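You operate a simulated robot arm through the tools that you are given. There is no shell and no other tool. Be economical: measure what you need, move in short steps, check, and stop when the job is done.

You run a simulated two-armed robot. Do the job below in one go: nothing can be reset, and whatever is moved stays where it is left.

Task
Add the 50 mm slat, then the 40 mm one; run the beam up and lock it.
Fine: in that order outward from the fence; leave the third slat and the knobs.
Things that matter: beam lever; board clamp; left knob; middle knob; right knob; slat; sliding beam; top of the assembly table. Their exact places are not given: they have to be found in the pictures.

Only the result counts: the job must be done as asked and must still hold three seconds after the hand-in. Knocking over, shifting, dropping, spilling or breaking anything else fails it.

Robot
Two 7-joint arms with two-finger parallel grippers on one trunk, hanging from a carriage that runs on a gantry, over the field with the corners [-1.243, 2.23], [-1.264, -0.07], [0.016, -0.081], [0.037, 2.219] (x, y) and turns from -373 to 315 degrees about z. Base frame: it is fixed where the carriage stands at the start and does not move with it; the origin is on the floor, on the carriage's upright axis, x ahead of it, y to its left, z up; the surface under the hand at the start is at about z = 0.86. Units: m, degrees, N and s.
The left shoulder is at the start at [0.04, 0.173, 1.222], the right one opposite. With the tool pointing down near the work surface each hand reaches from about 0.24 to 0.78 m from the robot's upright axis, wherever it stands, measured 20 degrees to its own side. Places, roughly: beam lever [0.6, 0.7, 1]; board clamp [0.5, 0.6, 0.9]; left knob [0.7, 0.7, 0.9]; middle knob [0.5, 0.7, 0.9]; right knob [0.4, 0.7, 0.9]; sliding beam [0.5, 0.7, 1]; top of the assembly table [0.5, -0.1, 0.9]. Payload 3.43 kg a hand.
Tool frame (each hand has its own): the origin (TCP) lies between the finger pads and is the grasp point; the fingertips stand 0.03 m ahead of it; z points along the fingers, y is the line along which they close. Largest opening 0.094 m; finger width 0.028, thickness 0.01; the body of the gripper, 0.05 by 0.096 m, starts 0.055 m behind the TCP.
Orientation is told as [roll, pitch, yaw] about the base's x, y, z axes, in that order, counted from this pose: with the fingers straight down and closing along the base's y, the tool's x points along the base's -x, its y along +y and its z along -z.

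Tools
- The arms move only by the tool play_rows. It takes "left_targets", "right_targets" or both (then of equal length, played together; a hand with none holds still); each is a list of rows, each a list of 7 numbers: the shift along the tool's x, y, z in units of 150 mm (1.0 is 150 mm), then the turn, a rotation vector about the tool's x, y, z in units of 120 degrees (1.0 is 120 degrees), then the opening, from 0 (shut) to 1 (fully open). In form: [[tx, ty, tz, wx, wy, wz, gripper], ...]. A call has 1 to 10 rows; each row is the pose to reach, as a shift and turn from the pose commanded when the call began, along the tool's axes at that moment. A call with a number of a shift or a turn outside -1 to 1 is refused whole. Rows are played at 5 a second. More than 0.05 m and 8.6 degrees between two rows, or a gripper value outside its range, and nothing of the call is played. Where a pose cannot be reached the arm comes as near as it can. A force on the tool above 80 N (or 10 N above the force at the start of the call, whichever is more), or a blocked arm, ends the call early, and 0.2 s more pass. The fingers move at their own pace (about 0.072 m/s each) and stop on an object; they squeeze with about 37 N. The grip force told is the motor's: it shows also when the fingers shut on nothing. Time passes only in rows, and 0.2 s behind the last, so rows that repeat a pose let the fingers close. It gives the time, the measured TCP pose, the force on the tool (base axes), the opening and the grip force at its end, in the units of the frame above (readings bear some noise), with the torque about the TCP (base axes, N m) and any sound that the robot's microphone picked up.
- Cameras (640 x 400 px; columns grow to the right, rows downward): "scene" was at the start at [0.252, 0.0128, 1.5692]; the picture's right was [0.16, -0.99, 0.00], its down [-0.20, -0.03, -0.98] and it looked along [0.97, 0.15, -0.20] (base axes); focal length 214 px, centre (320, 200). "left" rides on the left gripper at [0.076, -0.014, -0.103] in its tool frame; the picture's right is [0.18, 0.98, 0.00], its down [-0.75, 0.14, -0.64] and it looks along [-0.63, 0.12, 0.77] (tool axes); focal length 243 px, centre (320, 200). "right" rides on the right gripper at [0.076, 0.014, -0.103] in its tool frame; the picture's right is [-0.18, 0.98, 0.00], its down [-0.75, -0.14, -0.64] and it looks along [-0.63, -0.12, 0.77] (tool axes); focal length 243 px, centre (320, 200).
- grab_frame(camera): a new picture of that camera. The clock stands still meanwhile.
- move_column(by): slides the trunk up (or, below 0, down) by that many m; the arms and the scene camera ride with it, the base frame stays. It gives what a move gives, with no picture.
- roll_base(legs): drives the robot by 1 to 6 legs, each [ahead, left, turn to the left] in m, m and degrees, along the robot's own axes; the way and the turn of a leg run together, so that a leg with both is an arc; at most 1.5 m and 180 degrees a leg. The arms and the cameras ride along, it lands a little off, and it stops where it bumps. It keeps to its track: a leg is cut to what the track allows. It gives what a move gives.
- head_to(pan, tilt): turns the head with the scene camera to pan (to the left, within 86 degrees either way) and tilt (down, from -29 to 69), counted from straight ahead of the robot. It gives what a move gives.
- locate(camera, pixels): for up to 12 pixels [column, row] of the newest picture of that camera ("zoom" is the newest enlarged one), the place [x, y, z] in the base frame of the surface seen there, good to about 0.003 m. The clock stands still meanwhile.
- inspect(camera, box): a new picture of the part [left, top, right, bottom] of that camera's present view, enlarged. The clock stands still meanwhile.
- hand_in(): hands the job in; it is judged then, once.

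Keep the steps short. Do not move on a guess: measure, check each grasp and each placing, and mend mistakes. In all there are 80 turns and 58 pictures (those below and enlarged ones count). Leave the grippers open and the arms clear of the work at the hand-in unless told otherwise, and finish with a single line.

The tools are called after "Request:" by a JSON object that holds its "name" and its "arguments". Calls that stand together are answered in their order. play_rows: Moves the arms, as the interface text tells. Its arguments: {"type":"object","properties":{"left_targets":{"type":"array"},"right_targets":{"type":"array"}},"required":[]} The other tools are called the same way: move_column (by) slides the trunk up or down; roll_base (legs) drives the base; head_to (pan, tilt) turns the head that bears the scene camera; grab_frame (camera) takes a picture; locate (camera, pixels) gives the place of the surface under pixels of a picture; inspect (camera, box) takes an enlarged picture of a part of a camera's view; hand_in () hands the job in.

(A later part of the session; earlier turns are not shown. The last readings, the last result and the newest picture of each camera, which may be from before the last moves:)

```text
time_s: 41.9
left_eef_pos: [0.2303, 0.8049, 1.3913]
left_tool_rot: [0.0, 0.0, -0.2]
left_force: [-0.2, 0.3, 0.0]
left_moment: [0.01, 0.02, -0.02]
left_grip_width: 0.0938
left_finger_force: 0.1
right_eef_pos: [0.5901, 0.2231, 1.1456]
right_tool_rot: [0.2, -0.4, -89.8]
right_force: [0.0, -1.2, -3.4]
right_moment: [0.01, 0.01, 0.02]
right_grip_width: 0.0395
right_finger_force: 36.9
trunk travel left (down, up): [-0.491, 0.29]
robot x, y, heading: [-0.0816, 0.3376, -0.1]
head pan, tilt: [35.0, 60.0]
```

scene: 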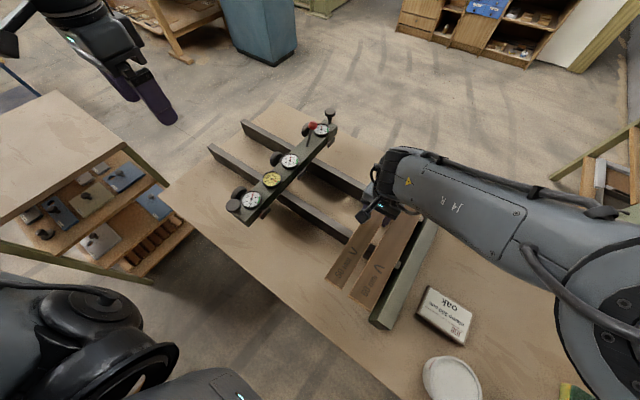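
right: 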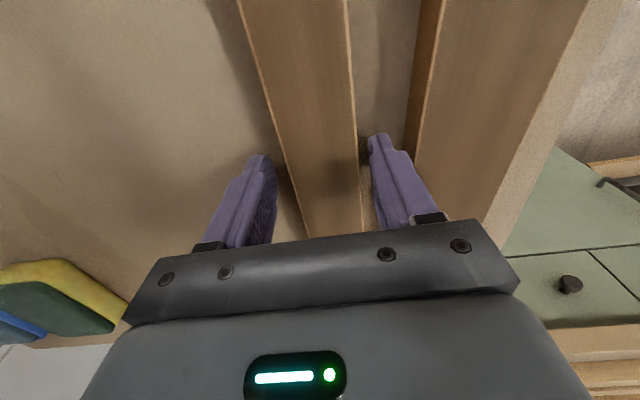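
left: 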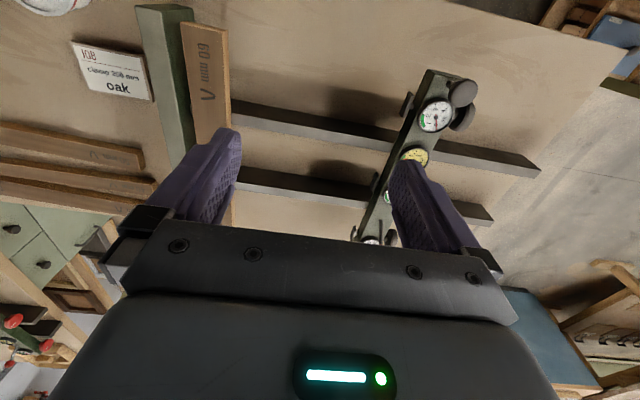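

Held (39.5 mm) and lifted. I move the base a bit so the target is well within reach, then turn the slat parallel to the fence.

Request:
{"name": "roll_base", "arguments": {"legs": [[0.08, 0.05, 0]]}}

Request:
{"name": "play_rows", "arguments": {"right_targets": [[0.0, -0.1, 0, 0, 0, -0.07, 0], [0.0, -0.2, 0, 0, 0, -0.14, 0], [0.1, -0.35, 0, 0, 0, -0.21, 0], [0.2, -0.5, 0, 0, 0, -0.28, 0], [0.3, -0.6, 0, 0, 0, -0.35, 0], [0.4, -0.7, 0, 0, 0, -0.42, 0], [0.5, -0.8, 0, 0, 0, -0.49, 0], [0.6, -0.9, 0, 0, 0, -0.56, 0], [0.7, -1.0, 0, 0, 0, -0.63, 0], [0.85, -1.0, 0, 0, 0, -0.7, 0]]}}

Request:
{"name": "head_to", "arguments": {"pan": 25, "tilt": 62}}

Request:
{"name": "grab_frame", "arguments": {"camera": "scene"}}

```text
time_s: 43.1
left_eef_pos: [0.31, 0.8538, 1.3927]
left_tool_rot: [-0.1, 0.0, -0.2]
left_force: [-0.4, -0.4, 0.4]
left_moment: [-0.03, -0.01, 0.03]
left_grip_width: 0.0941
left_finger_force: 0.0
right_eef_pos: [0.6687, 0.2712, 1.1454]
right_tool_rot: [0.2, -0.4, -89.8]
right_force: [0.2, 0.8, -3.0]
right_moment: [0.01, -0.02, -0.03]
right_grip_width: 0.0395
right_finger_force: 37.0
trunk travel left (down, up): [-0.491, 0.29]
robot x, y, heading: [-0.0054, 0.3885, -0.3]
head pan, tilt: [35.0, 60.0]
```

```text
time_s: 45.3
left_eef_pos: [0.3093, 0.8549, 1.3929]
left_tool_rot: [0.0, -0.1, -0.2]
left_force: [0.0, -0.5, -0.2]
left_moment: [-0.01, 0.01, -0.01]
left_grip_width: 0.094
left_finger_force: 0.1
right_eef_pos: [0.5185, 0.3994, 1.1437]
right_tool_rot: [-0.5, -0.2, -5.8]
right_force: [-0.4, -0.7, -1.5]
right_moment: [-0.03, 0.02, 0.01]
right_grip_width: 0.0395
right_finger_force: 36.8
trunk travel left (down, up): [-0.491, 0.29]
robot x, y, heading: [-0.0042, 0.389, -0.3]
head pan, tilt: [35.0, 60.0]
```

```text
time_s: 46.0
left_eef_pos: [0.31, 0.8539, 1.3932]
left_tool_rot: [0.1, 0.1, -0.2]
left_force: [-0.7, -0.3, 0.1]
left_moment: [-0.04, 0.04, 0.0]
left_grip_width: 0.0943
left_finger_force: 0.0
right_eef_pos: [0.5184, 0.4, 1.1433]
right_tool_rot: [-0.4, -0.3, -5.9]
right_force: [0.8, 0.3, -3.6]
right_moment: [0.0, 0.02, -0.01]
right_grip_width: 0.0395
right_finger_force: 37.2
trunk travel left (down, up): [-0.491, 0.29]
robot x, y, heading: [-0.004, 0.3896, -0.1]
head pan, tilt: [25.0, 62.0]
```

```text
32 pictures are left
```

scene: 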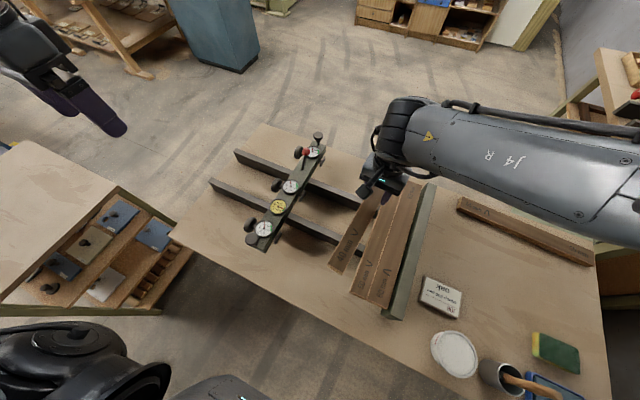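

Request:
{"name": "play_rows", "arguments": {"right_targets": [[0, 0.02, 0.2, 0, 0, -0.025, 0], [0, 0.04, 0.4, 0, 0, -0.049, 0], [0, 0.04, 0.6, 0, 0, -0.049, 0], [0, 0.04, 0.75, 0, 0, -0.049, 0], [0, 0.04, 0.87, 0, 0, -0.049, 0], [0, 0.04, 0.87, 0, 0, -0.049, 0]]}}

Request:
{"name": "inspect", "arguments": {"camera": "scene", "box": [220, 120, 460, 330]}}

Request:
{"name": "grab_frame", "arguments": {"camera": "right"}}

```text
time_s: 47.4
left_eef_pos: [0.3091, 0.8543, 1.3928]
left_tool_rot: [0.0, 0.0, -0.2]
left_force: [-0.1, -0.5, -0.4]
left_moment: [0.0, -0.02, 0.0]
left_grip_width: 0.0941
left_finger_force: 0.1
right_eef_pos: [0.5192, 0.4026, 1.0146]
right_tool_rot: [-0.4, -0.1, 0.0]
right_force: [-0.7, 1.2, -2.1]
right_moment: [0.02, 0.02, 0.0]
right_grip_width: 0.0395
right_finger_force: 37.2
trunk travel left (down, up): [-0.491, 0.29]
robot x, y, heading: [-0.0084, 0.3886, -0.1]
head pan, tilt: [25.0, 62.0]
```

```text
1.90 times, centred on (340, 225) of scene
```

zoom: 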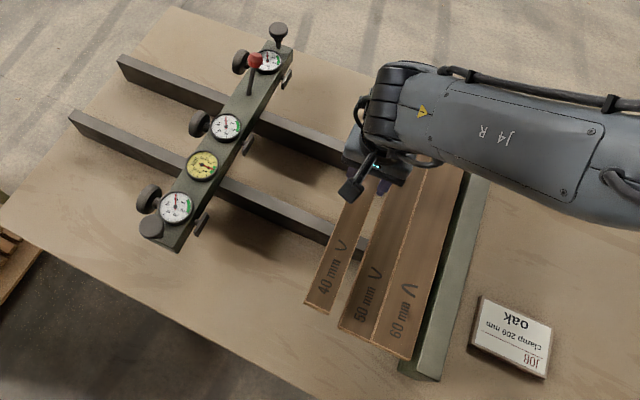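

```text
30 pictures are left
```

right: 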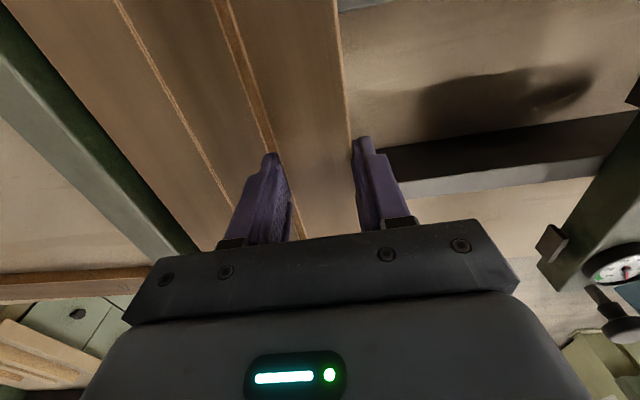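

Request:
{"name": "locate", "arguments": {"camera": "zoom", "pixels": [[312, 298], [325, 306], [340, 240], [358, 200], [350, 322], [372, 330], [395, 220], [380, 345]]}}

Request:
{"name": "locate", "arguments": {"camera": "right", "pixels": [[240, 10], [330, 10], [275, 110], [343, 110], [290, 150], [340, 190], [190, 80], [225, 190]]}}

```text
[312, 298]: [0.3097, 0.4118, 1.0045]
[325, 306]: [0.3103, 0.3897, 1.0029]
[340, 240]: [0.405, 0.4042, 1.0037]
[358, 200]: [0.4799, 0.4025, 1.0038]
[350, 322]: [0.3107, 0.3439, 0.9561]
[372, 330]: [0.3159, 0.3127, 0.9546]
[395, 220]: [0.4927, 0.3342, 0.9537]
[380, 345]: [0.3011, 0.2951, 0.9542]
```

```text
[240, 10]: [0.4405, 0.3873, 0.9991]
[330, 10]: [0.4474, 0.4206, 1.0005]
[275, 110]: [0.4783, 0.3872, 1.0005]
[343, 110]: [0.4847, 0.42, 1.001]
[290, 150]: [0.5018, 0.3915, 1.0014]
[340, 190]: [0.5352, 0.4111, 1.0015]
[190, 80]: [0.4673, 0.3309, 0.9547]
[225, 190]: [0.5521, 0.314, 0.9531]
```

Level. I shift 4 mm outward and lower onto the rails, then open slightly.

Request:
{"name": "play_rows", "arguments": {"right_targets": [[0, 0.03, 0.1, 0, 0, 0, 0], [0, 0.03, 0.2, 0, 0, 0, 0], [0, 0.03, 0.28, 0, 0, 0, 0], [0, 0.03, 0.31, 0, 0, 0, 0], [0, 0.03, 0.32, 0, 0, 0, 0], [0, 0.03, 0.325, 0, 0, 0, 0], [0, 0.03, 0.325, 0, 0, 0, 0]]}}

Request:
{"name": "grab_frame", "arguments": {"camera": "right"}}

Request:
{"name": "locate", "arguments": {"camera": "right", "pixels": [[260, 10], [320, 10], [290, 110], [333, 110], [190, 80], [140, 10], [200, 10]]}}

```text
time_s: 49.0
left_eef_pos: [0.3098, 0.8536, 1.391]
left_tool_rot: [0.0, 0.0, -0.2]
left_force: [-1.2, 0.7, -0.6]
left_moment: [0.03, -0.03, 0.04]
left_grip_width: 0.0941
left_finger_force: 0.1
right_eef_pos: [0.5151, 0.4092, 0.9677]
right_tool_rot: [-0.3, -0.3, -0.2]
right_force: [-0.1, -0.1, -1.9]
right_moment: [-0.02, 0.02, 0.0]
right_grip_width: 0.0394
right_finger_force: 37.1
right hand out of reach, approached as far as the arm can: row 4, 5, 6, 7
trunk travel left (down, up): [-0.491, 0.29]
robot x, y, heading: [-0.0066, 0.3901, -0.1]
head pan, tilt: [25.0, 62.0]
```

```text
29 pictures are left
```

right: 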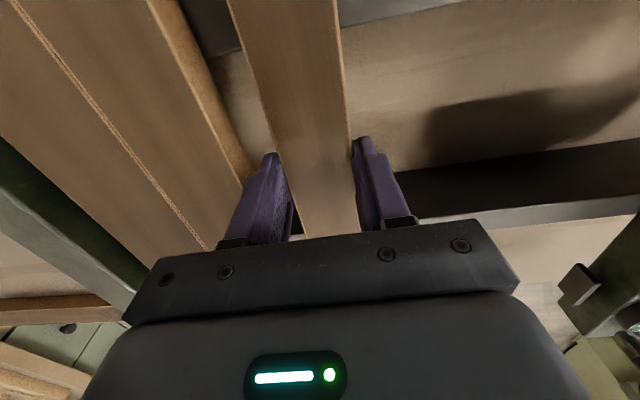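

```text
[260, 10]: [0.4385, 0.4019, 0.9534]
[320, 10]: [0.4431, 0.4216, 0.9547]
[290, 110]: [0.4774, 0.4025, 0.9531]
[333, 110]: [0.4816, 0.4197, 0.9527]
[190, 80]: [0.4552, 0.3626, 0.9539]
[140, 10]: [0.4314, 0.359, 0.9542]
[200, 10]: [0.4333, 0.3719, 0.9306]
```

Slat on the rails (top 0.9535). I open to ~53 mm, rise, then lower the trunk for reach.

Request:
{"name": "play_rows", "arguments": {"right_targets": [[0, 0, 0, 0, 0, 0, 0.56], [0, 0, 0, 0, 0, 0, 0.56], [0, 0, 0, 0, 0, 0, 0.56], [0, 0, -0.15, 0, 0, 0, 0.56], [0, 0, -0.4, 0, 0, 0, 0.56], [0, 0.2, -0.7, 0, 0, 0, 0.2], [0, 0.3, -0.95, 0, 0, 0, 0], [0, 0.3, -0.95, 0, 0, 0, 0], [0, 0.3, -0.95, 0, 0, 0, 0]]}}

Request:
{"name": "move_column", "arguments": {"by": -0.11}}

Request:
{"name": "grab_frame", "arguments": {"camera": "right"}}

```text
refused: row 6 steps farther than a row can; nothing moved
```

```text
time_s: 49.5
left_eef_pos: [0.3106, 0.8526, 1.3746]
left_tool_rot: [0.0, -0.1, -0.3]
left_force: [0.7, 0.4, 0.0]
left_moment: [-0.03, 0.02, 0.0]
left_grip_width: 0.094
left_finger_force: 0.1
right_eef_pos: [0.5201, 0.4109, 0.9587]
right_tool_rot: [-0.2, -0.7, -0.3]
right_force: [0.9, -3.7, 12.4]
right_moment: [-0.08, 1.27, 0.27]
right_grip_width: 0.0395
right_finger_force: 37.6
trunk travel left (down, up): [-0.474, 0.307]
robot x, y, heading: [-0.0079, 0.39, -0.4]
head pan, tilt: [25.0, 62.0]
stopped: the force on the tool passed its limit at 131 N (the readings are from after the stop); the commanded pose is now the measured one
```

```text
28 pictures are left
```

right: 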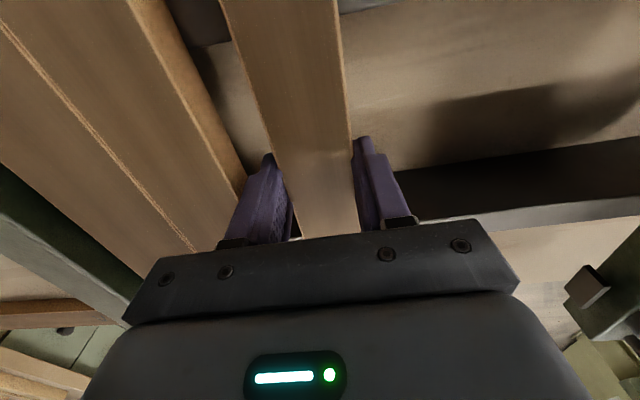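

That was my mistake: the row call was refused and the trunk then pressed the held slat down. It stopped itself; the picture shows the slat still in place on the rails. I now open and rise in smaller steps.

Request:
{"name": "play_rows", "arguments": {"right_targets": [[0, 0, 0, 0, 0, 0, 0.56], [0, 0, 0, 0, 0, 0, 0.56], [0, 0, 0, 0, 0, 0, 0.56], [0, 0, -0.15, 0, 0, 0, 0.56], [0, 0, -0.35, 0, 0, 0, 0.56], [0, 0.1, -0.55, 0, 0, 0, 0.3], [0, 0.2, -0.75, 0, 0, 0, 0], [0, 0.27, -0.9, 0, 0, 0, 0], [0, 0.27, -0.9, 0, 0, 0, 0]]}}

Request:
{"name": "grab_frame", "arguments": {"camera": "scene"}}

```text
time_s: 51.5
left_eef_pos: [0.309, 0.8526, 1.3751]
left_tool_rot: [0.0, 0.0, -0.2]
left_force: [0.3, -0.2, -0.2]
left_moment: [0.01, -0.01, -0.01]
left_grip_width: 0.0938
left_finger_force: 0.0
right_eef_pos: [0.5165, 0.4524, 1.0933]
right_tool_rot: [-0.1, -0.5, -0.3]
right_force: [0.3, -0.7, -0.3]
right_moment: [-0.01, 0.0, 0.02]
right_grip_width: 0.0
right_finger_force: 32.9
trunk travel left (down, up): [-0.474, 0.307]
robot x, y, heading: [-0.0062, 0.3883, -0.3]
head pan, tilt: [25.0, 62.0]
```

```text
27 pictures are left
```

scene: 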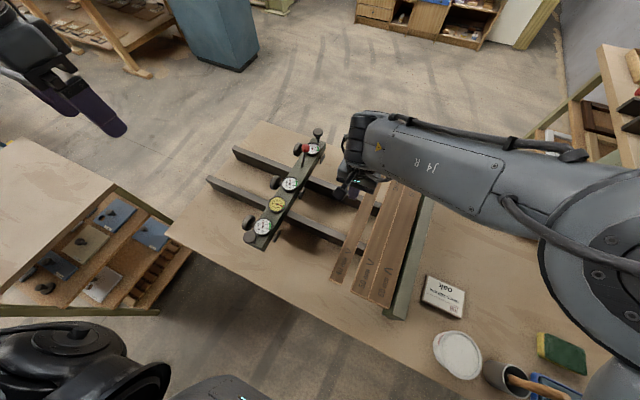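

Now lower the trunk 0.07 m (hand is clear above), then descend and push the 40 mm slat to the 50.

Request:
{"name": "move_column", "arguments": {"by": -0.07}}

Request:
{"name": "play_rows", "arguments": {"right_targets": [[0, 0, 0.2, 0, 0, 0, 0], [0, 0, 0.35, 0, 0, 0, 0], [0, 0, 0.42, 0, 0, 0, 0], [0, -0.05, 0.42, 0, 0, 0, 0], [0, -0.1, 0.42, 0, 0, 0, 0], [0, -0.14, 0.42, 0, 0, 0, 0], [0, -0.18, 0.42, 0, 0, 0, 0], [0, -0.22, 0.42, 0, 0, 0, 0], [0, -0.24, 0.42, 0, 0, 0, 0], [0, -0.24, 0.42, 0, 0, 0, 0]]}}

Request:
{"name": "grab_frame", "arguments": {"camera": "right"}}

```text
time_s: 52.6
left_eef_pos: [0.31, 0.8542, 1.3046]
left_tool_rot: [0.0, -0.1, -0.2]
left_force: [0.2, 0.1, -0.1]
left_moment: [0.02, -0.01, 0.03]
left_grip_width: 0.0941
left_finger_force: 0.0
right_eef_pos: [0.5182, 0.4529, 1.0235]
right_tool_rot: [-0.2, -0.5, -0.3]
right_force: [-0.1, 0.6, 0.8]
right_moment: [-0.02, -0.01, 0.0]
right_grip_width: 0.0
right_finger_force: 33.1
trunk travel left (down, up): [-0.404, 0.377]
robot x, y, heading: [-0.006, 0.3875, -0.0]
head pan, tilt: [25.0, 62.0]
```

```text
time_s: 54.8
left_eef_pos: [0.308, 0.8536, 1.3049]
left_tool_rot: [0.1, -0.1, -0.2]
left_force: [-0.2, -0.9, 0.9]
left_moment: [0.01, 0.02, 0.01]
left_grip_width: 0.0941
left_finger_force: 0.1
right_eef_pos: [0.5179, 0.4168, 0.9612]
right_tool_rot: [-0.2, -0.6, -0.3]
right_force: [-0.7, 1.0, -0.1]
right_moment: [0.0, -0.01, 0.01]
right_grip_width: 0.0
right_finger_force: 33.2
trunk travel left (down, up): [-0.404, 0.377]
robot x, y, heading: [-0.0038, 0.3882, -0.1]
head pan, tilt: [25.0, 62.0]
```

```text
26 pictures are left
```

right: 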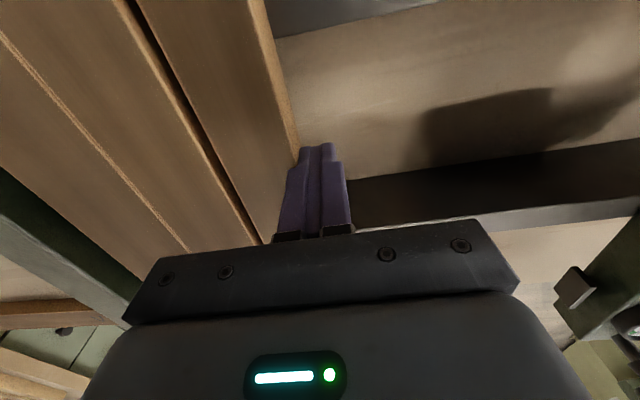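

A gap of a few mm remains; push a bit more gently.

Request:
{"name": "play_rows", "arguments": {"right_targets": [[0, -0.015, 0, 0, 0, 0, 0], [0, -0.03, 0, 0, 0, 0, 0], [0, -0.04, 0, 0, 0, 0, 0], [0, -0.05, 0, 0, 0, 0, 0], [0, -0.055, 0, 0, 0, 0, 0]]}}

Request:
{"name": "grab_frame", "arguments": {"camera": "right"}}

```text
time_s: 56.0
left_eef_pos: [0.3092, 0.854, 1.3061]
left_tool_rot: [0.0, -0.1, -0.2]
left_force: [0.2, -0.7, 0.4]
left_moment: [0.0, -0.04, -0.02]
left_grip_width: 0.0941
left_finger_force: 0.0
right_eef_pos: [0.5176, 0.4101, 0.9615]
right_tool_rot: [-0.2, -0.6, -0.2]
right_force: [-0.4, 4.1, 1.6]
right_moment: [0.04, 0.0, 0.01]
right_grip_width: 0.0
right_finger_force: 32.6
trunk travel left (down, up): [-0.404, 0.377]
robot x, y, heading: [-0.0051, 0.3881, 0.0]
head pan, tilt: [25.0, 62.0]
```

```text
25 pictures are left
```

right: 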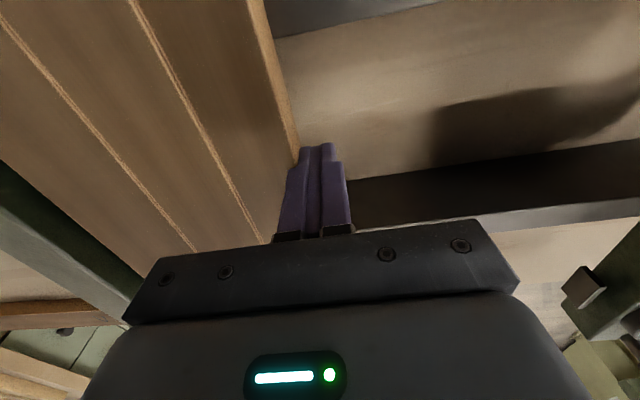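

All three joints look closed. I withdraw the right hand up and look at the beam closely.

Request:
{"name": "play_rows", "arguments": {"right_targets": [[0, 0.06, 0, 0, 0, 0, 0], [0, 0.06, -0.25, 0, 0, 0, 0], [0, 0.0, -0.5, 0, 0, 0, 0], [0, -0.2, -0.7, 0, 0, 0, 0], [0, -0.45, -0.9, 0, 0, 0, 0], [0, -0.7, -0.95, 0, 0, 0, 0], [0, -0.95, -0.95, 0, 0, 0, 0]]}}

Request:
{"name": "head_to", "arguments": {"pan": 25, "tilt": 50}}

Request:
{"name": "inspect", "arguments": {"camera": "scene", "box": [220, 120, 440, 310]}}

```text
time_s: 57.6
left_eef_pos: [0.31, 0.8527, 1.3043]
left_tool_rot: [0.0, 0.0, -0.2]
left_force: [-0.5, -0.6, -0.5]
left_moment: [0.03, -0.01, -0.04]
left_grip_width: 0.0942
left_finger_force: 0.1
right_eef_pos: [0.4822, 0.3083, 1.1035]
right_tool_rot: [-0.1, -0.7, -0.6]
right_force: [-0.3, -0.7, 0.3]
right_moment: [0.02, 0.02, 0.02]
right_grip_width: 0.0001
right_finger_force: 33.2
right hand out of reach, approached as far as the arm can: row 6, 7
trunk travel left (down, up): [-0.404, 0.377]
robot x, y, heading: [-0.0036, 0.3874, -0.3]
head pan, tilt: [25.0, 62.0]
```

```text
time_s: 58.3
left_eef_pos: [0.3095, 0.854, 1.3051]
left_tool_rot: [0.0, 0.0, -0.2]
left_force: [0.1, 0.4, 0.3]
left_moment: [0.04, 0.02, 0.0]
left_grip_width: 0.0939
left_finger_force: 0.1
right_eef_pos: [0.4838, 0.3093, 1.1032]
right_tool_rot: [-0.1, -0.7, -0.5]
right_force: [0.6, -0.5, 0.2]
right_moment: [0.01, -0.03, 0.0]
right_grip_width: 0.0002
right_finger_force: 33.3
trunk travel left (down, up): [-0.404, 0.377]
robot x, y, heading: [-0.0057, 0.3881, -0.4]
head pan, tilt: [25.0, 50.0]
```

```text
2.11 times, centred on (330, 215) of scene
```

zoom: 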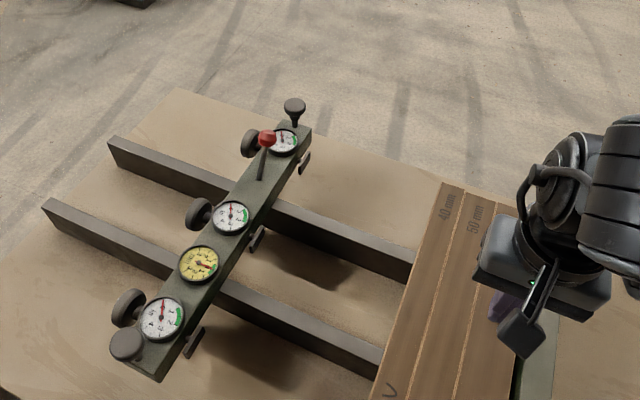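

Request:
{"name": "locate", "arguments": {"camera": "zoom", "pixels": [[126, 342], [294, 106], [267, 138], [262, 170], [148, 372], [190, 335], [190, 310], [300, 165], [258, 238], [128, 305], [200, 212], [250, 143]]}}

Request:
{"name": "inspect", "arguments": {"camera": "scene", "box": [250, 150, 350, 260]}}

Request:
{"name": "grab_frame", "arguments": {"camera": "left"}}

```text
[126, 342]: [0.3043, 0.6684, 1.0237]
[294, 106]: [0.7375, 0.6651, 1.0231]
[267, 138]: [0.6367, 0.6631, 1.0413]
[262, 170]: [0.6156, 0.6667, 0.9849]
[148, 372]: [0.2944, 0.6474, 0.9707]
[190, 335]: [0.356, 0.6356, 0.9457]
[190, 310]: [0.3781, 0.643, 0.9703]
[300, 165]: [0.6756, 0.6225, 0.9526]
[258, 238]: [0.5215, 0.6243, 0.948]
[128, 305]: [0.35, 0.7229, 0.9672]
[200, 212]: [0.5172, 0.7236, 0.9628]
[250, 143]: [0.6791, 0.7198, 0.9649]
```

```text
3.64 times, centred on (300, 205) of scene
```

zoom: 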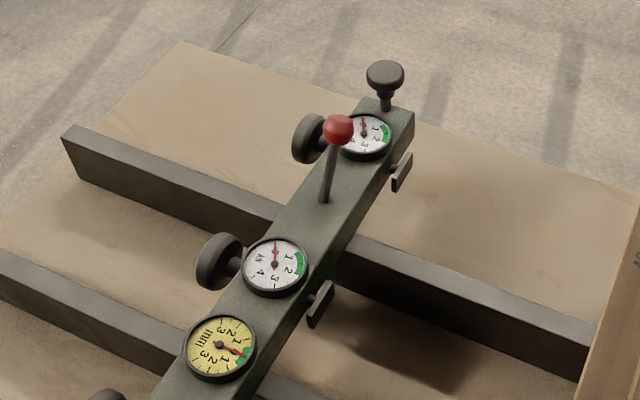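

```text
22 pictures are left
```

left: 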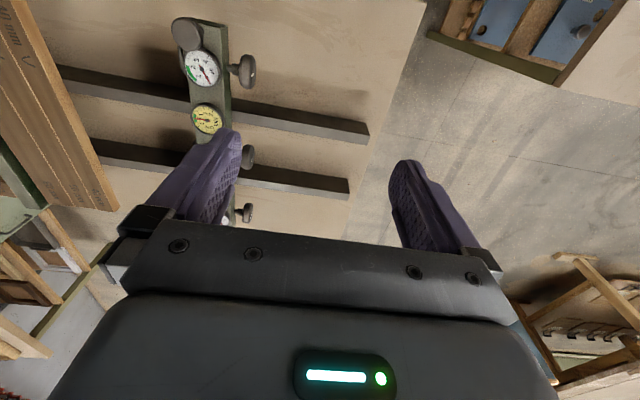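

Beam body y≈0.64–0.69, top z 0.97; spindle knobs stick out at y≈0.72 (x≈0.35, 0.517, 0.68); lever ball at (0.637,0.663,1.041). I'll push the beam centrally with the left hand's open fingers straddling the middle knob against the beam's back face. First: retract the right hand and swing the left hand over, turning its fingers along x.

Request:
{"name": "play_rows", "arguments": {"left_targets": [[-0.05, 0, 0.1, 0, 0, 0.07, 1], [-0.1, 0, 0.2, 0, 0, 0.14, 1], [-0.2, 0, 0.3, 0, 0, 0.21, 1], [-0.3, 0, 0.4, 0, 0, 0.28, 1], [-0.4, -0.1, 0.5, 0, 0, 0.35, 1], [-0.5, -0.2, 0.6, 0, 0, 0.42, 1], [-0.6, -0.3, 0.6, 0, 0, 0.49, 1], [-0.7, -0.4, 0.6, 0, 0, 0.56, 1], [-0.8, -0.5, 0.6, 0, 0, 0.63, 1], [-0.9, -0.5, 0.6, 0, 0, 0.7, 1]], "right_targets": [[0.1, -0.1, 0, 0, 0, 0, 0], [0.2, -0.2, 0, 0, 0, 0, 0], [0.3, -0.3, 0, 0, 0, 0, 0], [0.4, -0.4, 0, 0, 0, 0, 0], [0.5, -0.5, 0, 0, 0, 0, 0], [0.6, -0.6, 0, 0, 0, 0, 0], [0.7, -0.7, 0, 0, 0, 0, 0], [0.75, -0.8, 0, 0, 0, 0, 0], [0.75, -0.8, 0, 0, 0, 0, 0], [0.75, -0.8, 0, 0, 0, 0, 0]]}}

Request:
{"name": "grab_frame", "arguments": {"camera": "left"}}

```text
time_s: 60.5
left_eef_pos: [0.4441, 0.78, 1.2153]
left_tool_rot: [0.0, -0.1, -84.3]
left_force: [0.7, -0.7, -0.2]
left_moment: [0.03, 0.02, 0.0]
left_grip_width: 0.0939
left_finger_force: 0.1
right_eef_pos: [0.3513, 0.2184, 1.0973]
right_tool_rot: [0.0, -0.6, -0.4]
right_force: [0.1, 0.0, 0.4]
right_moment: [-0.02, -0.01, -0.01]
right_grip_width: 0.0001
right_finger_force: 33.2
right hand out of reach, approached as far as the arm can: row 2, 3, 4, 5, 6, 7, 8, 9, 10
trunk travel left (down, up): [-0.404, 0.377]
robot x, y, heading: [-0.0125, 0.3837, -0.2]
head pan, tilt: [25.0, 50.0]
```

```text
21 pictures are left
```

left: 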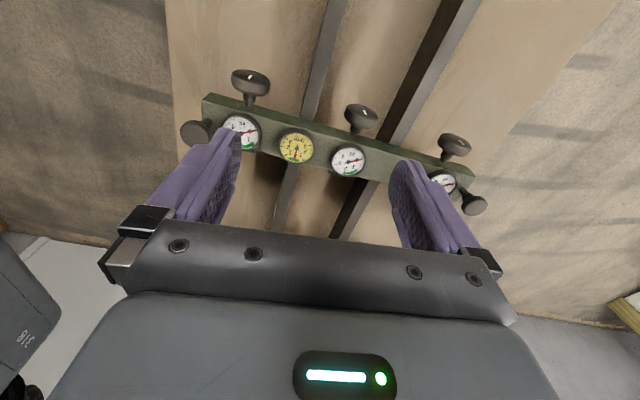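

Request:
{"name": "locate", "arguments": {"camera": "left", "pixels": [[344, 116], [378, 122], [360, 108], [320, 122], [400, 140], [325, 130], [395, 155], [355, 131], [250, 100], [454, 140], [300, 118], [345, 170]]}}

```text
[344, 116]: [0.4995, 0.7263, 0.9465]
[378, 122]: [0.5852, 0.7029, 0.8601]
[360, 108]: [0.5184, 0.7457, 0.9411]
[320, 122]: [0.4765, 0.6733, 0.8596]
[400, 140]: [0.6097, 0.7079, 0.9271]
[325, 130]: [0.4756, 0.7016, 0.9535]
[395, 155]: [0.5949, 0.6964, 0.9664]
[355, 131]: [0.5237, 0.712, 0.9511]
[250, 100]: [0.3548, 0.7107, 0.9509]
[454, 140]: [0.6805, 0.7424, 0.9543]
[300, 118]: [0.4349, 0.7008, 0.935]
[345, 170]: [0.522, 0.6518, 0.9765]
```

Back face of the beam y≈0.702, middle knob at x≈0.519. I move above: (0.519, 0.724, 1.065), yaw -90.

Request:
{"name": "play_rows", "arguments": {"left_targets": [[-0.05, 0.15, 0.15, 0, 0, 0.024, 1], [-0.15, 0.3, 0.3, 0, 0, 0.0475, 1], [-0.3, 0.46, 0.45, 0, 0, 0.0475, 1], [-0.42, 0.46, 0.6, 0, 0, 0.0475, 1], [-0.42, 0.46, 0.8, 0, 0, 0.0475, 1], [-0.42, 0.46, 1.0, 0, 0, 0.0475, 1], [-0.42, 0.46, 1.0, 0, 0, 0.0475, 1]]}}

Request:
{"name": "grab_frame", "arguments": {"camera": "left"}}

```text
time_s: 62.1
left_eef_pos: [0.5189, 0.7237, 1.0637]
left_tool_rot: [0.0, -0.1, -89.9]
left_force: [0.5, -0.3, 0.5]
left_moment: [0.0, -0.01, 0.01]
left_grip_width: 0.0941
left_finger_force: 0.0
right_eef_pos: [0.3509, 0.2196, 1.0969]
right_tool_rot: [-0.1, -0.6, -0.4]
right_force: [0.5, 0.0, -1.0]
right_moment: [-0.01, 0.0, 0.02]
right_grip_width: 0.0
right_finger_force: 33.6
trunk travel left (down, up): [-0.404, 0.377]
robot x, y, heading: [-0.0011, 0.39, -0.2]
head pan, tilt: [25.0, 50.0]
```

```text
20 pictures are left
```

left: 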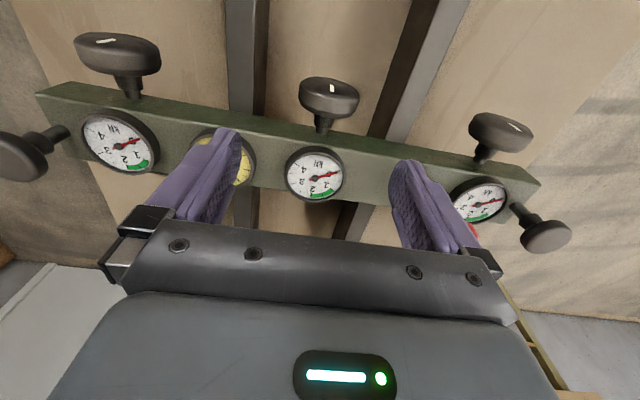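

Request:
{"name": "play_rows", "arguments": {"left_targets": [[0.02, 0, 0.15, 0, 0, 0, 1], [0.02, 0, 0.3, 0, 0, 0, 1], [0.02, 0, 0.45, 0, 0, 0, 1], [0.02, 0, 0.55, 0, 0, 0, 1], [0.02, 0, 0.64, 0, 0, 0, 1], [0.02, 0, 0.64, 0, 0, 0, 1]]}}

Request:
{"name": "grab_frame", "arguments": {"camera": "left"}}

Request:
{"name": "inspect", "arguments": {"camera": "scene", "box": [240, 130, 400, 260]}}

```text
time_s: 63.5
left_eef_pos: [0.5171, 0.7251, 0.9697]
left_tool_rot: [0.0, 0.0, -89.9]
left_force: [0.6, 1.3, 0.3]
left_moment: [-0.01, 0.01, 0.02]
left_grip_width: 0.0939
left_finger_force: 0.0
right_eef_pos: [0.3515, 0.2196, 1.0985]
right_tool_rot: [-0.2, -0.5, -0.4]
right_force: [0.2, -0.2, -0.1]
right_moment: [-0.03, 0.02, 0.01]
right_grip_width: 0.0002
right_finger_force: 32.9
trunk travel left (down, up): [-0.404, 0.377]
robot x, y, heading: [-0.0082, 0.3858, -0.4]
head pan, tilt: [25.0, 50.0]
```

```text
19 pictures are left
```

left: 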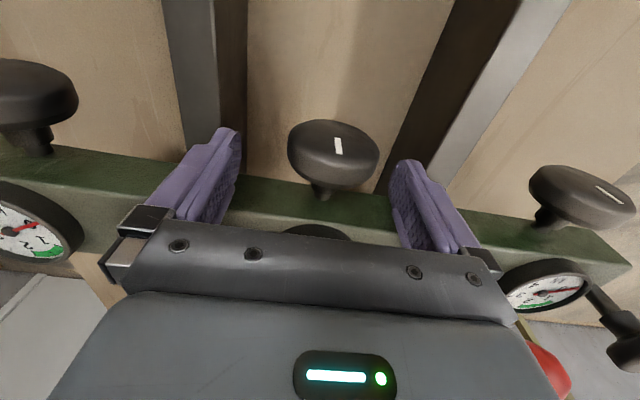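

```text
3.08 times, centred on (320, 195) of scene
```

zoom: 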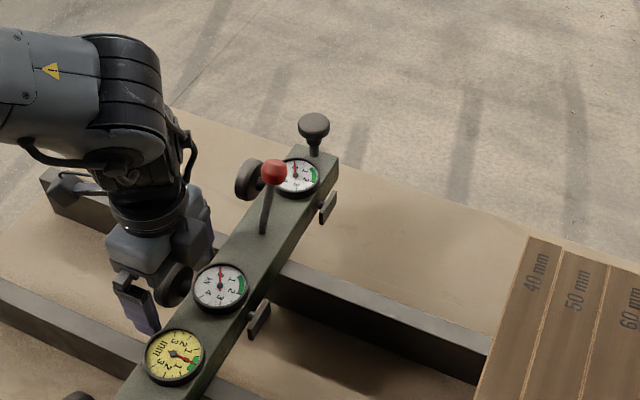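

Fingers straddle the middle knob behind the beam. I push 40 mm along -y and read the force.

Request:
{"name": "play_rows", "arguments": {"left_targets": [[-0.03, 0, 0, 0, 0, 0, 1], [-0.06, 0, 0, 0, 0, 0, 1], [-0.09, 0, 0, 0, 0, 0, 1], [-0.12, 0, 0, 0, 0, 0, 1], [-0.15, 0, 0, 0, 0, 0, 1], [-0.18, 0, 0, 0, 0, 0, 1], [-0.21, 0, 0, 0, 0, 0, 1], [-0.24, 0, 0, 0, 0, 0, 1], [-0.27, 0, 0, 0, 0, 0, 1], [-0.3, 0, 0, 0, 0, 0, 1]]}}

Request:
{"name": "inspect", "arguments": {"camera": "scene", "box": [240, 130, 400, 260]}}

```text
time_s: 65.7
left_eef_pos: [0.5186, 0.6799, 0.968]
left_tool_rot: [0.0, 0.0, -90.1]
left_force: [0.1, 2.2, 0.7]
left_moment: [0.0, 0.01, -0.07]
left_grip_width: 0.0938
left_finger_force: 0.1
right_eef_pos: [0.351, 0.2189, 1.0968]
right_tool_rot: [-0.1, -0.5, -0.4]
right_force: [0.1, 0.2, -0.2]
right_moment: [-0.01, 0.01, -0.02]
right_grip_width: 0.0
right_finger_force: 33.4
trunk travel left (down, up): [-0.404, 0.377]
robot x, y, heading: [-0.0079, 0.3885, -0.5]
head pan, tilt: [25.0, 50.0]
```

```text
3.08 times, centred on (320, 195) of scene
```

zoom: 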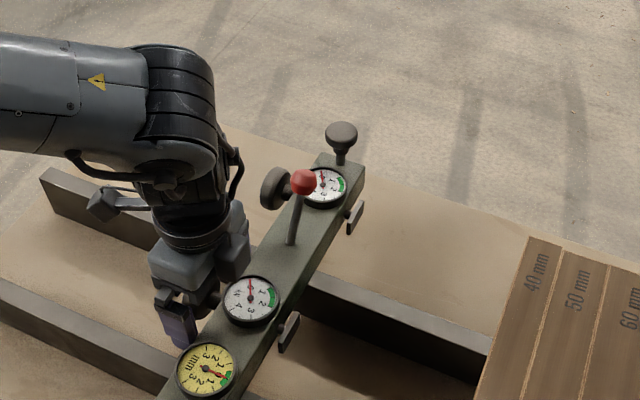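

It slides with ~2 N. I run it a further 140 mm.

Request:
{"name": "play_rows", "arguments": {"left_targets": [[-0.09, 0, 0, 0, 0, 0, 1], [-0.18, 0, 0, 0, 0, 0, 1], [-0.28, 0, 0, 0, 0, 0, 1], [-0.38, 0, 0, 0, 0, 0, 1], [-0.48, 0, 0, 0, 0, 0, 1], [-0.58, 0, 0, 0, 0, 0, 1], [-0.68, 0, 0, 0, 0, 0, 1], [-0.78, 0, 0, 0, 0, 0, 1], [-0.87, 0, 0, 0, 0, 0, 1], [-0.94, 0, 0, 0, 0, 0, 1]]}}

Request:
{"name": "grab_frame", "arguments": {"camera": "scene"}}

```text
time_s: 67.9
left_eef_pos: [0.4942, 0.5894, 0.9921]
left_tool_rot: [0.5, -0.3, -90.0]
left_force: [15.6, -1.9, 6.9]
left_moment: [0.23, -1.07, -0.62]
left_grip_width: 0.0939
left_finger_force: 0.1
left hand out of reach, approached as far as the arm can: row 5, 6, 7, 8, 9, 10
right_eef_pos: [0.3539, 0.2198, 1.0986]
right_tool_rot: [-0.2, -0.8, -0.4]
right_force: [0.1, 0.5, -0.1]
right_moment: [-0.05, -0.03, 0.0]
right_grip_width: 0.0
right_finger_force: 32.8
trunk travel left (down, up): [-0.404, 0.377]
robot x, y, heading: [-0.0057, 0.3906, -0.3]
head pan, tilt: [25.0, 50.0]
```

```text
16 pictures are left
```

scene: 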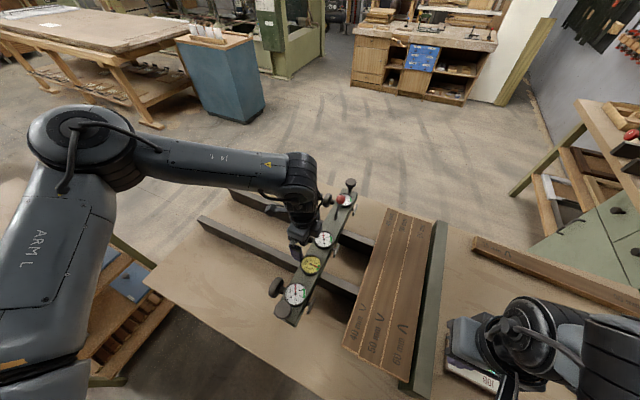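

The left hand hit its reach limit, drifting in x by 25 mm and up. I recentre (back +y a little, +x, down) and will do the rest of the run by driving the base to the right.

Request:
{"name": "play_rows", "arguments": {"left_targets": [[0.03, 0.06, 0, 0, 0, 0, 1], [0.12, 0.12, 0, 0, 0, 0, 1], [0.2, 0.16, 0.05, 0, 0, 0, 1], [0.27, 0.163, 0.1, 0, 0, 0, 1], [0.27, 0.163, 0.155, 0, 0, 0, 1], [0.27, 0.163, 0.155, 0, 0, 0, 1]]}}

Request:
{"name": "grab_frame", "arguments": {"camera": "left"}}

```text
time_s: 69.3
left_eef_pos: [0.5135, 0.6284, 0.9644]
left_tool_rot: [0.0, 0.1, -89.9]
left_force: [0.0, -0.2, 0.0]
left_moment: [0.03, -0.03, -0.03]
left_grip_width: 0.0939
left_finger_force: 0.0
right_eef_pos: [0.3497, 0.2193, 1.0971]
right_tool_rot: [-0.3, -0.6, -0.4]
right_force: [-0.2, 0.5, -0.6]
right_moment: [0.02, 0.01, -0.03]
right_grip_width: 0.0
right_finger_force: 33.3
trunk travel left (down, up): [-0.404, 0.377]
robot x, y, heading: [-0.0051, 0.3861, -0.1]
head pan, tilt: [25.0, 50.0]
```

```text
15 pictures are left
```

left: 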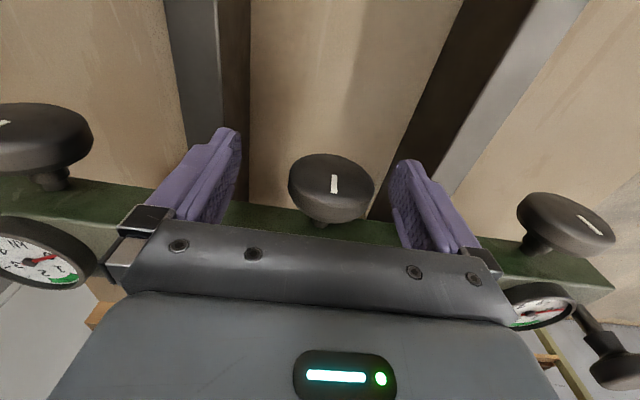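

Recentred, knob untouched by rotation (white mark unchanged). I drive the base 0.10 m right, pushing the beam along.

Request:
{"name": "roll_base", "arguments": {"legs": [[0, -0.1, 0]]}}

Request:
{"name": "head_to", "arguments": {"pan": 35, "tilt": 55}}

Request:
{"name": "inspect", "arguments": {"camera": "scene", "box": [220, 120, 460, 320]}}

```text
time_s: 70.5
left_eef_pos: [0.5129, 0.5274, 0.9644]
left_tool_rot: [0.0, -0.1, -90.0]
left_force: [0.8, -0.7, 0.2]
left_moment: [0.05, 0.0, 0.03]
left_grip_width: 0.0943
left_finger_force: 0.1
right_eef_pos: [0.3499, 0.1178, 1.0974]
right_tool_rot: [-0.2, -0.6, -0.4]
right_force: [0.0, 0.2, -0.4]
right_moment: [0.02, 0.01, 0.01]
right_grip_width: 0.0002
right_finger_force: 32.7
trunk travel left (down, up): [-0.404, 0.377]
robot x, y, heading: [-0.0059, 0.291, -0.4]
head pan, tilt: [25.0, 50.0]
```

```text
time_s: 71.2
left_eef_pos: [0.5139, 0.5293, 0.9637]
left_tool_rot: [0.0, -0.2, -90.0]
left_force: [0.4, -0.1, 0.0]
left_moment: [0.0, 0.02, -0.03]
left_grip_width: 0.0938
left_finger_force: 0.0
right_eef_pos: [0.3503, 0.1207, 1.0974]
right_tool_rot: [-0.2, -0.6, -0.4]
right_force: [0.9, -0.2, -0.4]
right_moment: [-0.02, 0.01, -0.02]
right_grip_width: 0.0001
right_finger_force: 32.8
trunk travel left (down, up): [-0.404, 0.377]
robot x, y, heading: [-0.0045, 0.2916, -0.3]
head pan, tilt: [35.0, 55.0]
```

```text
2.00 times, centred on (340, 220) of scene
```

zoom: 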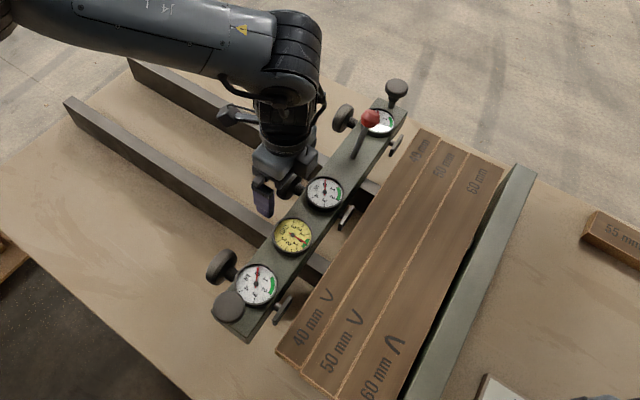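

Pads are ~30 mm from the 40 mm slat. I push on slowly with the arm.

Request:
{"name": "play_rows", "arguments": {"left_targets": [[-0.03, 0.02, 0, 0, 0, 0, 1], [-0.06, 0.03, 0, 0, 0, 0, 1], [-0.09, 0.03, 0, 0, 0, 0, 1], [-0.11, 0.03, 0, 0, 0, 0, 1], [-0.13, 0.03, 0, 0, 0, 0, 1], [-0.145, 0.03, 0, 0, 0, 0, 1], [-0.16, 0.03, 0, 0, 0, 0, 1], [-0.17, 0.03, 0, 0, 0, 0, 1], [-0.18, 0.03, 0, 0, 0, 0, 1]]}}

```text
time_s: 73.2
left_eef_pos: [0.5063, 0.5139, 0.971]
left_tool_rot: [0.1, -0.1, -90.0]
left_force: [-1.0, -0.1, 0.8]
left_moment: [0.02, -0.06, 0.02]
left_grip_width: 0.0939
left_finger_force: 0.1
left hand out of reach, approached as far as the arm can: row 2, 3, 4, 5, 6, 7, 8, 9
right_eef_pos: [0.3509, 0.1213, 1.0975]
right_tool_rot: [-0.2, -0.6, -0.3]
right_force: [0.2, 0.5, -0.5]
right_moment: [0.0, 0.0, 0.01]
right_grip_width: 0.0
right_finger_force: 32.9
trunk travel left (down, up): [-0.404, 0.377]
robot x, y, heading: [-0.0031, 0.2874, 0.1]
head pan, tilt: [35.0, 55.0]
```

Reach limit again. I back off 60 mm with the arm, recentre x, and bring the base 60 mm right.

Request:
{"name": "play_rows", "arguments": {"left_targets": [[0.1, 0.03, 0, 0, 0, 0, 1], [0.2, 0.06, 0.02, 0, 0, 0, 1], [0.3, 0.07, 0.04, 0, 0, 0, 1], [0.4, 0.07, 0.04, 0, 0, 0, 1], [0.4, 0.07, 0.04, 0, 0, 0, 1]]}}

Request:
{"name": "roll_base", "arguments": {"legs": [[0, -0.055, 0]]}}

```text
time_s: 74.4
left_eef_pos: [0.5168, 0.574, 0.9661]
left_tool_rot: [-0.1, -0.2, -90.0]
left_force: [0.6, -0.2, 0.3]
left_moment: [0.02, 0.0, -0.03]
left_grip_width: 0.0939
left_finger_force: 0.0
right_eef_pos: [0.3512, 0.1201, 1.0976]
right_tool_rot: [-0.2, -0.5, -0.3]
right_force: [-0.6, -0.4, 0.3]
right_moment: [0.02, 0.02, -0.01]
right_grip_width: 0.0
right_finger_force: 32.2
trunk travel left (down, up): [-0.404, 0.377]
robot x, y, heading: [-0.0091, 0.2875, -0.1]
head pan, tilt: [35.0, 55.0]
```

```text
time_s: 75.3
left_eef_pos: [0.5171, 0.519, 0.9654]
left_tool_rot: [0.0, -0.1, -90.0]
left_force: [0.2, -0.4, -0.7]
left_moment: [0.04, 0.0, -0.05]
left_grip_width: 0.094
left_finger_force: 0.0
right_eef_pos: [0.3497, 0.0656, 1.0988]
right_tool_rot: [-0.4, -0.7, -0.5]
right_force: [-0.1, -0.6, 0.2]
right_moment: [0.01, 0.0, 0.0]
right_grip_width: 0.0004
right_finger_force: 33.0
trunk travel left (down, up): [-0.404, 0.377]
robot x, y, heading: [-0.0013, 0.2355, -0.1]
head pan, tilt: [35.0, 55.0]
```

Now push from y 0.519 to ~0.501 slowly.

Request:
{"name": "play_rows", "arguments": {"left_targets": [[-0.02, 0, 0, 0, 0, 0, 1], [-0.04, 0, 0, 0, 0, 0, 1], [-0.06, 0, 0, 0, 0, 0, 1], [-0.08, 0, 0, 0, 0, 0, 1], [-0.09, 0, 0, 0, 0, 0, 1], [-0.1, 0, 0, 0, 0, 0, 1], [-0.11, 0, 0, 0, 0, 0, 1], [-0.12, 0, 0, 0, 0, 0, 1], [-0.12, 0, 0, 0, 0, 0, 1]]}}

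Request:
{"name": "inspect", "arguments": {"camera": "scene", "box": [240, 110, 420, 250]}}

```text
time_s: 77.3
left_eef_pos: [0.5163, 0.5013, 0.966]
left_tool_rot: [0.1, -0.1, -90.0]
left_force: [0.6, 2.0, -1.3]
left_moment: [0.01, -0.03, -0.13]
left_grip_width: 0.0937
left_finger_force: 0.0
right_eef_pos: [0.35, 0.0648, 1.0988]
right_tool_rot: [-0.1, -0.6, -0.4]
right_force: [-0.1, -0.5, -0.6]
right_moment: [0.01, 0.01, -0.01]
right_grip_width: 0.0
right_finger_force: 32.5
trunk travel left (down, up): [-0.404, 0.377]
robot x, y, heading: [-0.0036, 0.2385, -0.5]
head pan, tilt: [35.0, 55.0]
```

```text
2.86 times, centred on (330, 180) of scene
```

zoom: 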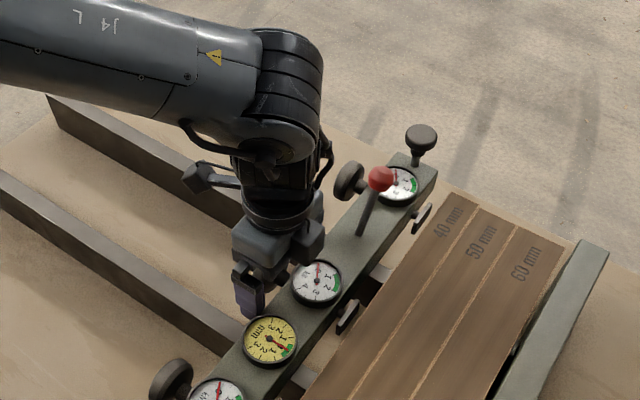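

Request:
{"name": "locate", "arguments": {"camera": "zoom", "pixels": [[430, 212], [420, 218], [348, 318], [352, 312], [345, 325], [462, 200], [380, 300], [340, 360], [430, 236], [300, 330]]}}

```text
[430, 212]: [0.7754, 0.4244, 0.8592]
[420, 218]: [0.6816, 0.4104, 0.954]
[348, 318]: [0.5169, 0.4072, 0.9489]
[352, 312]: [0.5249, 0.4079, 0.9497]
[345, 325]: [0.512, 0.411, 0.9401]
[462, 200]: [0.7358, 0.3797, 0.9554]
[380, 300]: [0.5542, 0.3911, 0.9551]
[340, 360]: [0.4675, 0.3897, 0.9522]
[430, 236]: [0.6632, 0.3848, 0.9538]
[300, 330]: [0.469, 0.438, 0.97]
```

Request:
{"name": "play_rows", "arguments": {"left_targets": [[-0.01, 0, 0, 0, 0, 0, 1], [-0.018, 0, 0, 0, 0, 0, 1], [-0.026, 0, 0, 0, 0, 0, 1], [-0.033, 0, 0, 0, 0, 0, 1], [-0.04, 0, 0, 0, 0, 0, 1], [-0.047, 0, 0, 0, 0, 0, 1], [-0.047, 0, 0, 0, 0, 0, 1]]}}

```text
time_s: 78.9
left_eef_pos: [0.5164, 0.4943, 0.966]
left_tool_rot: [0.0, -0.2, -90.0]
left_force: [-0.9, 1.3, 0.7]
left_moment: [-0.04, 0.07, -0.12]
left_grip_width: 0.0942
left_finger_force: 0.0
right_eef_pos: [0.3507, 0.0654, 1.098]
right_tool_rot: [-0.2, -0.6, -0.6]
right_force: [-0.2, 0.5, 0.7]
right_moment: [0.0, 0.03, -0.01]
right_grip_width: 0.0
right_finger_force: 33.3
trunk travel left (down, up): [-0.404, 0.377]
robot x, y, heading: [-0.0051, 0.2326, -0.4]
head pan, tilt: [35.0, 55.0]
```

Still free sliding (~1.5 N). Continue 5 mm more.

Request:
{"name": "play_rows", "arguments": {"left_targets": [[-0.007, 0, 0, 0, 0, 0, 1], [-0.014, 0, 0, 0, 0, 0, 1], [-0.02, 0, 0, 0, 0, 0, 1], [-0.026, 0, 0, 0, 0, 0, 1], [-0.032, 0, 0, 0, 0, 0, 1], [-0.032, 0, 0, 0, 0, 0, 1]]}}

Request:
{"name": "inspect", "arguments": {"camera": "scene", "box": [260, 130, 400, 240]}}

```text
time_s: 80.3
left_eef_pos: [0.5179, 0.4912, 0.9666]
left_tool_rot: [0.1, 0.0, -89.9]
left_force: [1.2, 6.7, -1.8]
left_moment: [-0.01, -0.04, -0.38]
left_grip_width: 0.094
left_finger_force: 0.1
right_eef_pos: [0.3507, 0.0669, 1.0984]
right_tool_rot: [-0.2, -0.6, -0.4]
right_force: [0.2, 0.4, 0.6]
right_moment: [0.02, -0.02, -0.01]
right_grip_width: 0.0
right_finger_force: 33.1
trunk travel left (down, up): [-0.404, 0.377]
robot x, y, heading: [-0.0087, 0.2327, -0.3]
head pan, tilt: [35.0, 55.0]
```

```text
3.64 times, centred on (330, 185) of scene
```

zoom: 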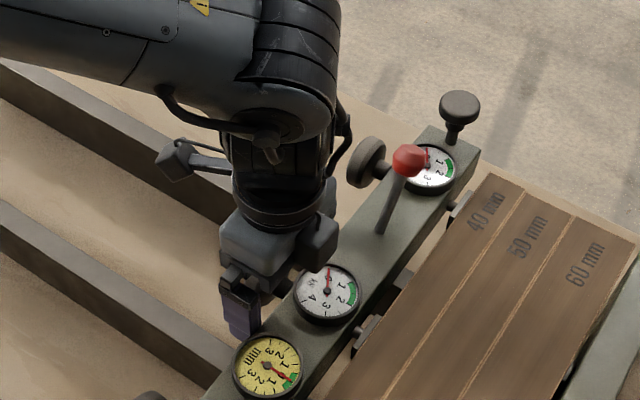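

Contact begins (6.7 N). I press a little further to seat the stack.

Request:
{"name": "play_rows", "arguments": {"left_targets": [[-0.006, 0, 0, 0, 0, 0, 1], [-0.012, 0, 0, 0, 0, 0, 1], [-0.018, 0, 0, 0, 0, 0, 1], [-0.018, 0, 0, 0, 0, 0, 1]]}}

Request:
{"name": "play_rows", "arguments": {"left_targets": [[-0.006, 0, 0, 0, 0, 0, 1], [-0.012, 0, 0, 0, 0, 0, 1], [-0.018, 0, 0, 0, 0, 0, 1], [-0.018, 0, 0, 0, 0, 0, 1]]}}

```text
time_s: 81.3
left_eef_pos: [0.5174, 0.4877, 0.9653]
left_tool_rot: [0.0, 0.1, -90.1]
left_force: [1.0, 6.6, -3.4]
left_moment: [0.04, -0.23, -0.41]
left_grip_width: 0.0935
left_finger_force: 0.1
right_eef_pos: [0.3507, 0.0662, 1.0965]
right_tool_rot: [-0.1, -0.6, -0.3]
right_force: [0.7, 0.3, 0.5]
right_moment: [0.01, 0.01, 0.0]
right_grip_width: 0.0
right_finger_force: 33.0
trunk travel left (down, up): [-0.404, 0.377]
robot x, y, heading: [-0.005, 0.2347, -0.1]
head pan, tilt: [35.0, 55.0]
```

```text
time_s: 82.3
left_eef_pos: [0.5176, 0.4855, 0.9654]
left_tool_rot: [-0.1, 0.0, -90.0]
left_force: [-1.4, 6.6, 0.0]
left_moment: [-0.06, -0.01, -0.4]
left_grip_width: 0.0942
left_finger_force: 0.1
right_eef_pos: [0.3502, 0.066, 1.0977]
right_tool_rot: [-0.2, -0.6, -0.5]
right_force: [0.0, 0.7, -0.4]
right_moment: [0.01, 0.01, -0.02]
right_grip_width: 0.0
right_finger_force: 33.8
trunk travel left (down, up): [-0.404, 0.377]
robot x, y, heading: [-0.0058, 0.2373, -0.2]
head pan, tilt: [35.0, 55.0]
```

Constant 6.6 N: the slat stack is still sliding up. I keep pushing in small steps.

Request:
{"name": "play_rows", "arguments": {"left_targets": [[-0.006, 0, 0, 0, 0, 0, 1], [-0.012, 0, 0, 0, 0, 0, 1], [-0.018, 0, 0, 0, 0, 0, 1], [-0.024, 0, 0, 0, 0, 0, 1], [-0.03, 0, 0, 0, 0, 0, 1], [-0.03, 0, 0, 0, 0, 0, 1]]}}

Request:
{"name": "inspect", "arguments": {"camera": "scene", "box": [260, 130, 440, 300]}}

```text
time_s: 83.7
left_eef_pos: [0.5168, 0.4845, 0.9663]
left_tool_rot: [0.0, 0.2, -89.9]
left_force: [0.3, 20.4, 0.8]
left_moment: [-0.1, 0.0, -1.3]
left_grip_width: 0.0941
left_finger_force: 0.1
right_eef_pos: [0.3499, 0.0692, 1.0972]
right_tool_rot: [-0.1, -0.5, -0.4]
right_force: [-0.2, -0.1, -0.9]
right_moment: [0.05, -0.03, -0.03]
right_grip_width: 0.0
right_finger_force: 33.1
trunk travel left (down, up): [-0.404, 0.377]
robot x, y, heading: [-0.0052, 0.231, -0.4]
head pan, tilt: [35.0, 55.0]
```

```text
2.35 times, centred on (350, 215) of scene
```

zoom: 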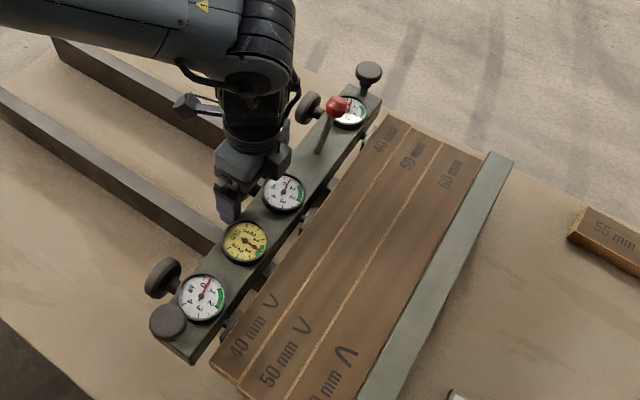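

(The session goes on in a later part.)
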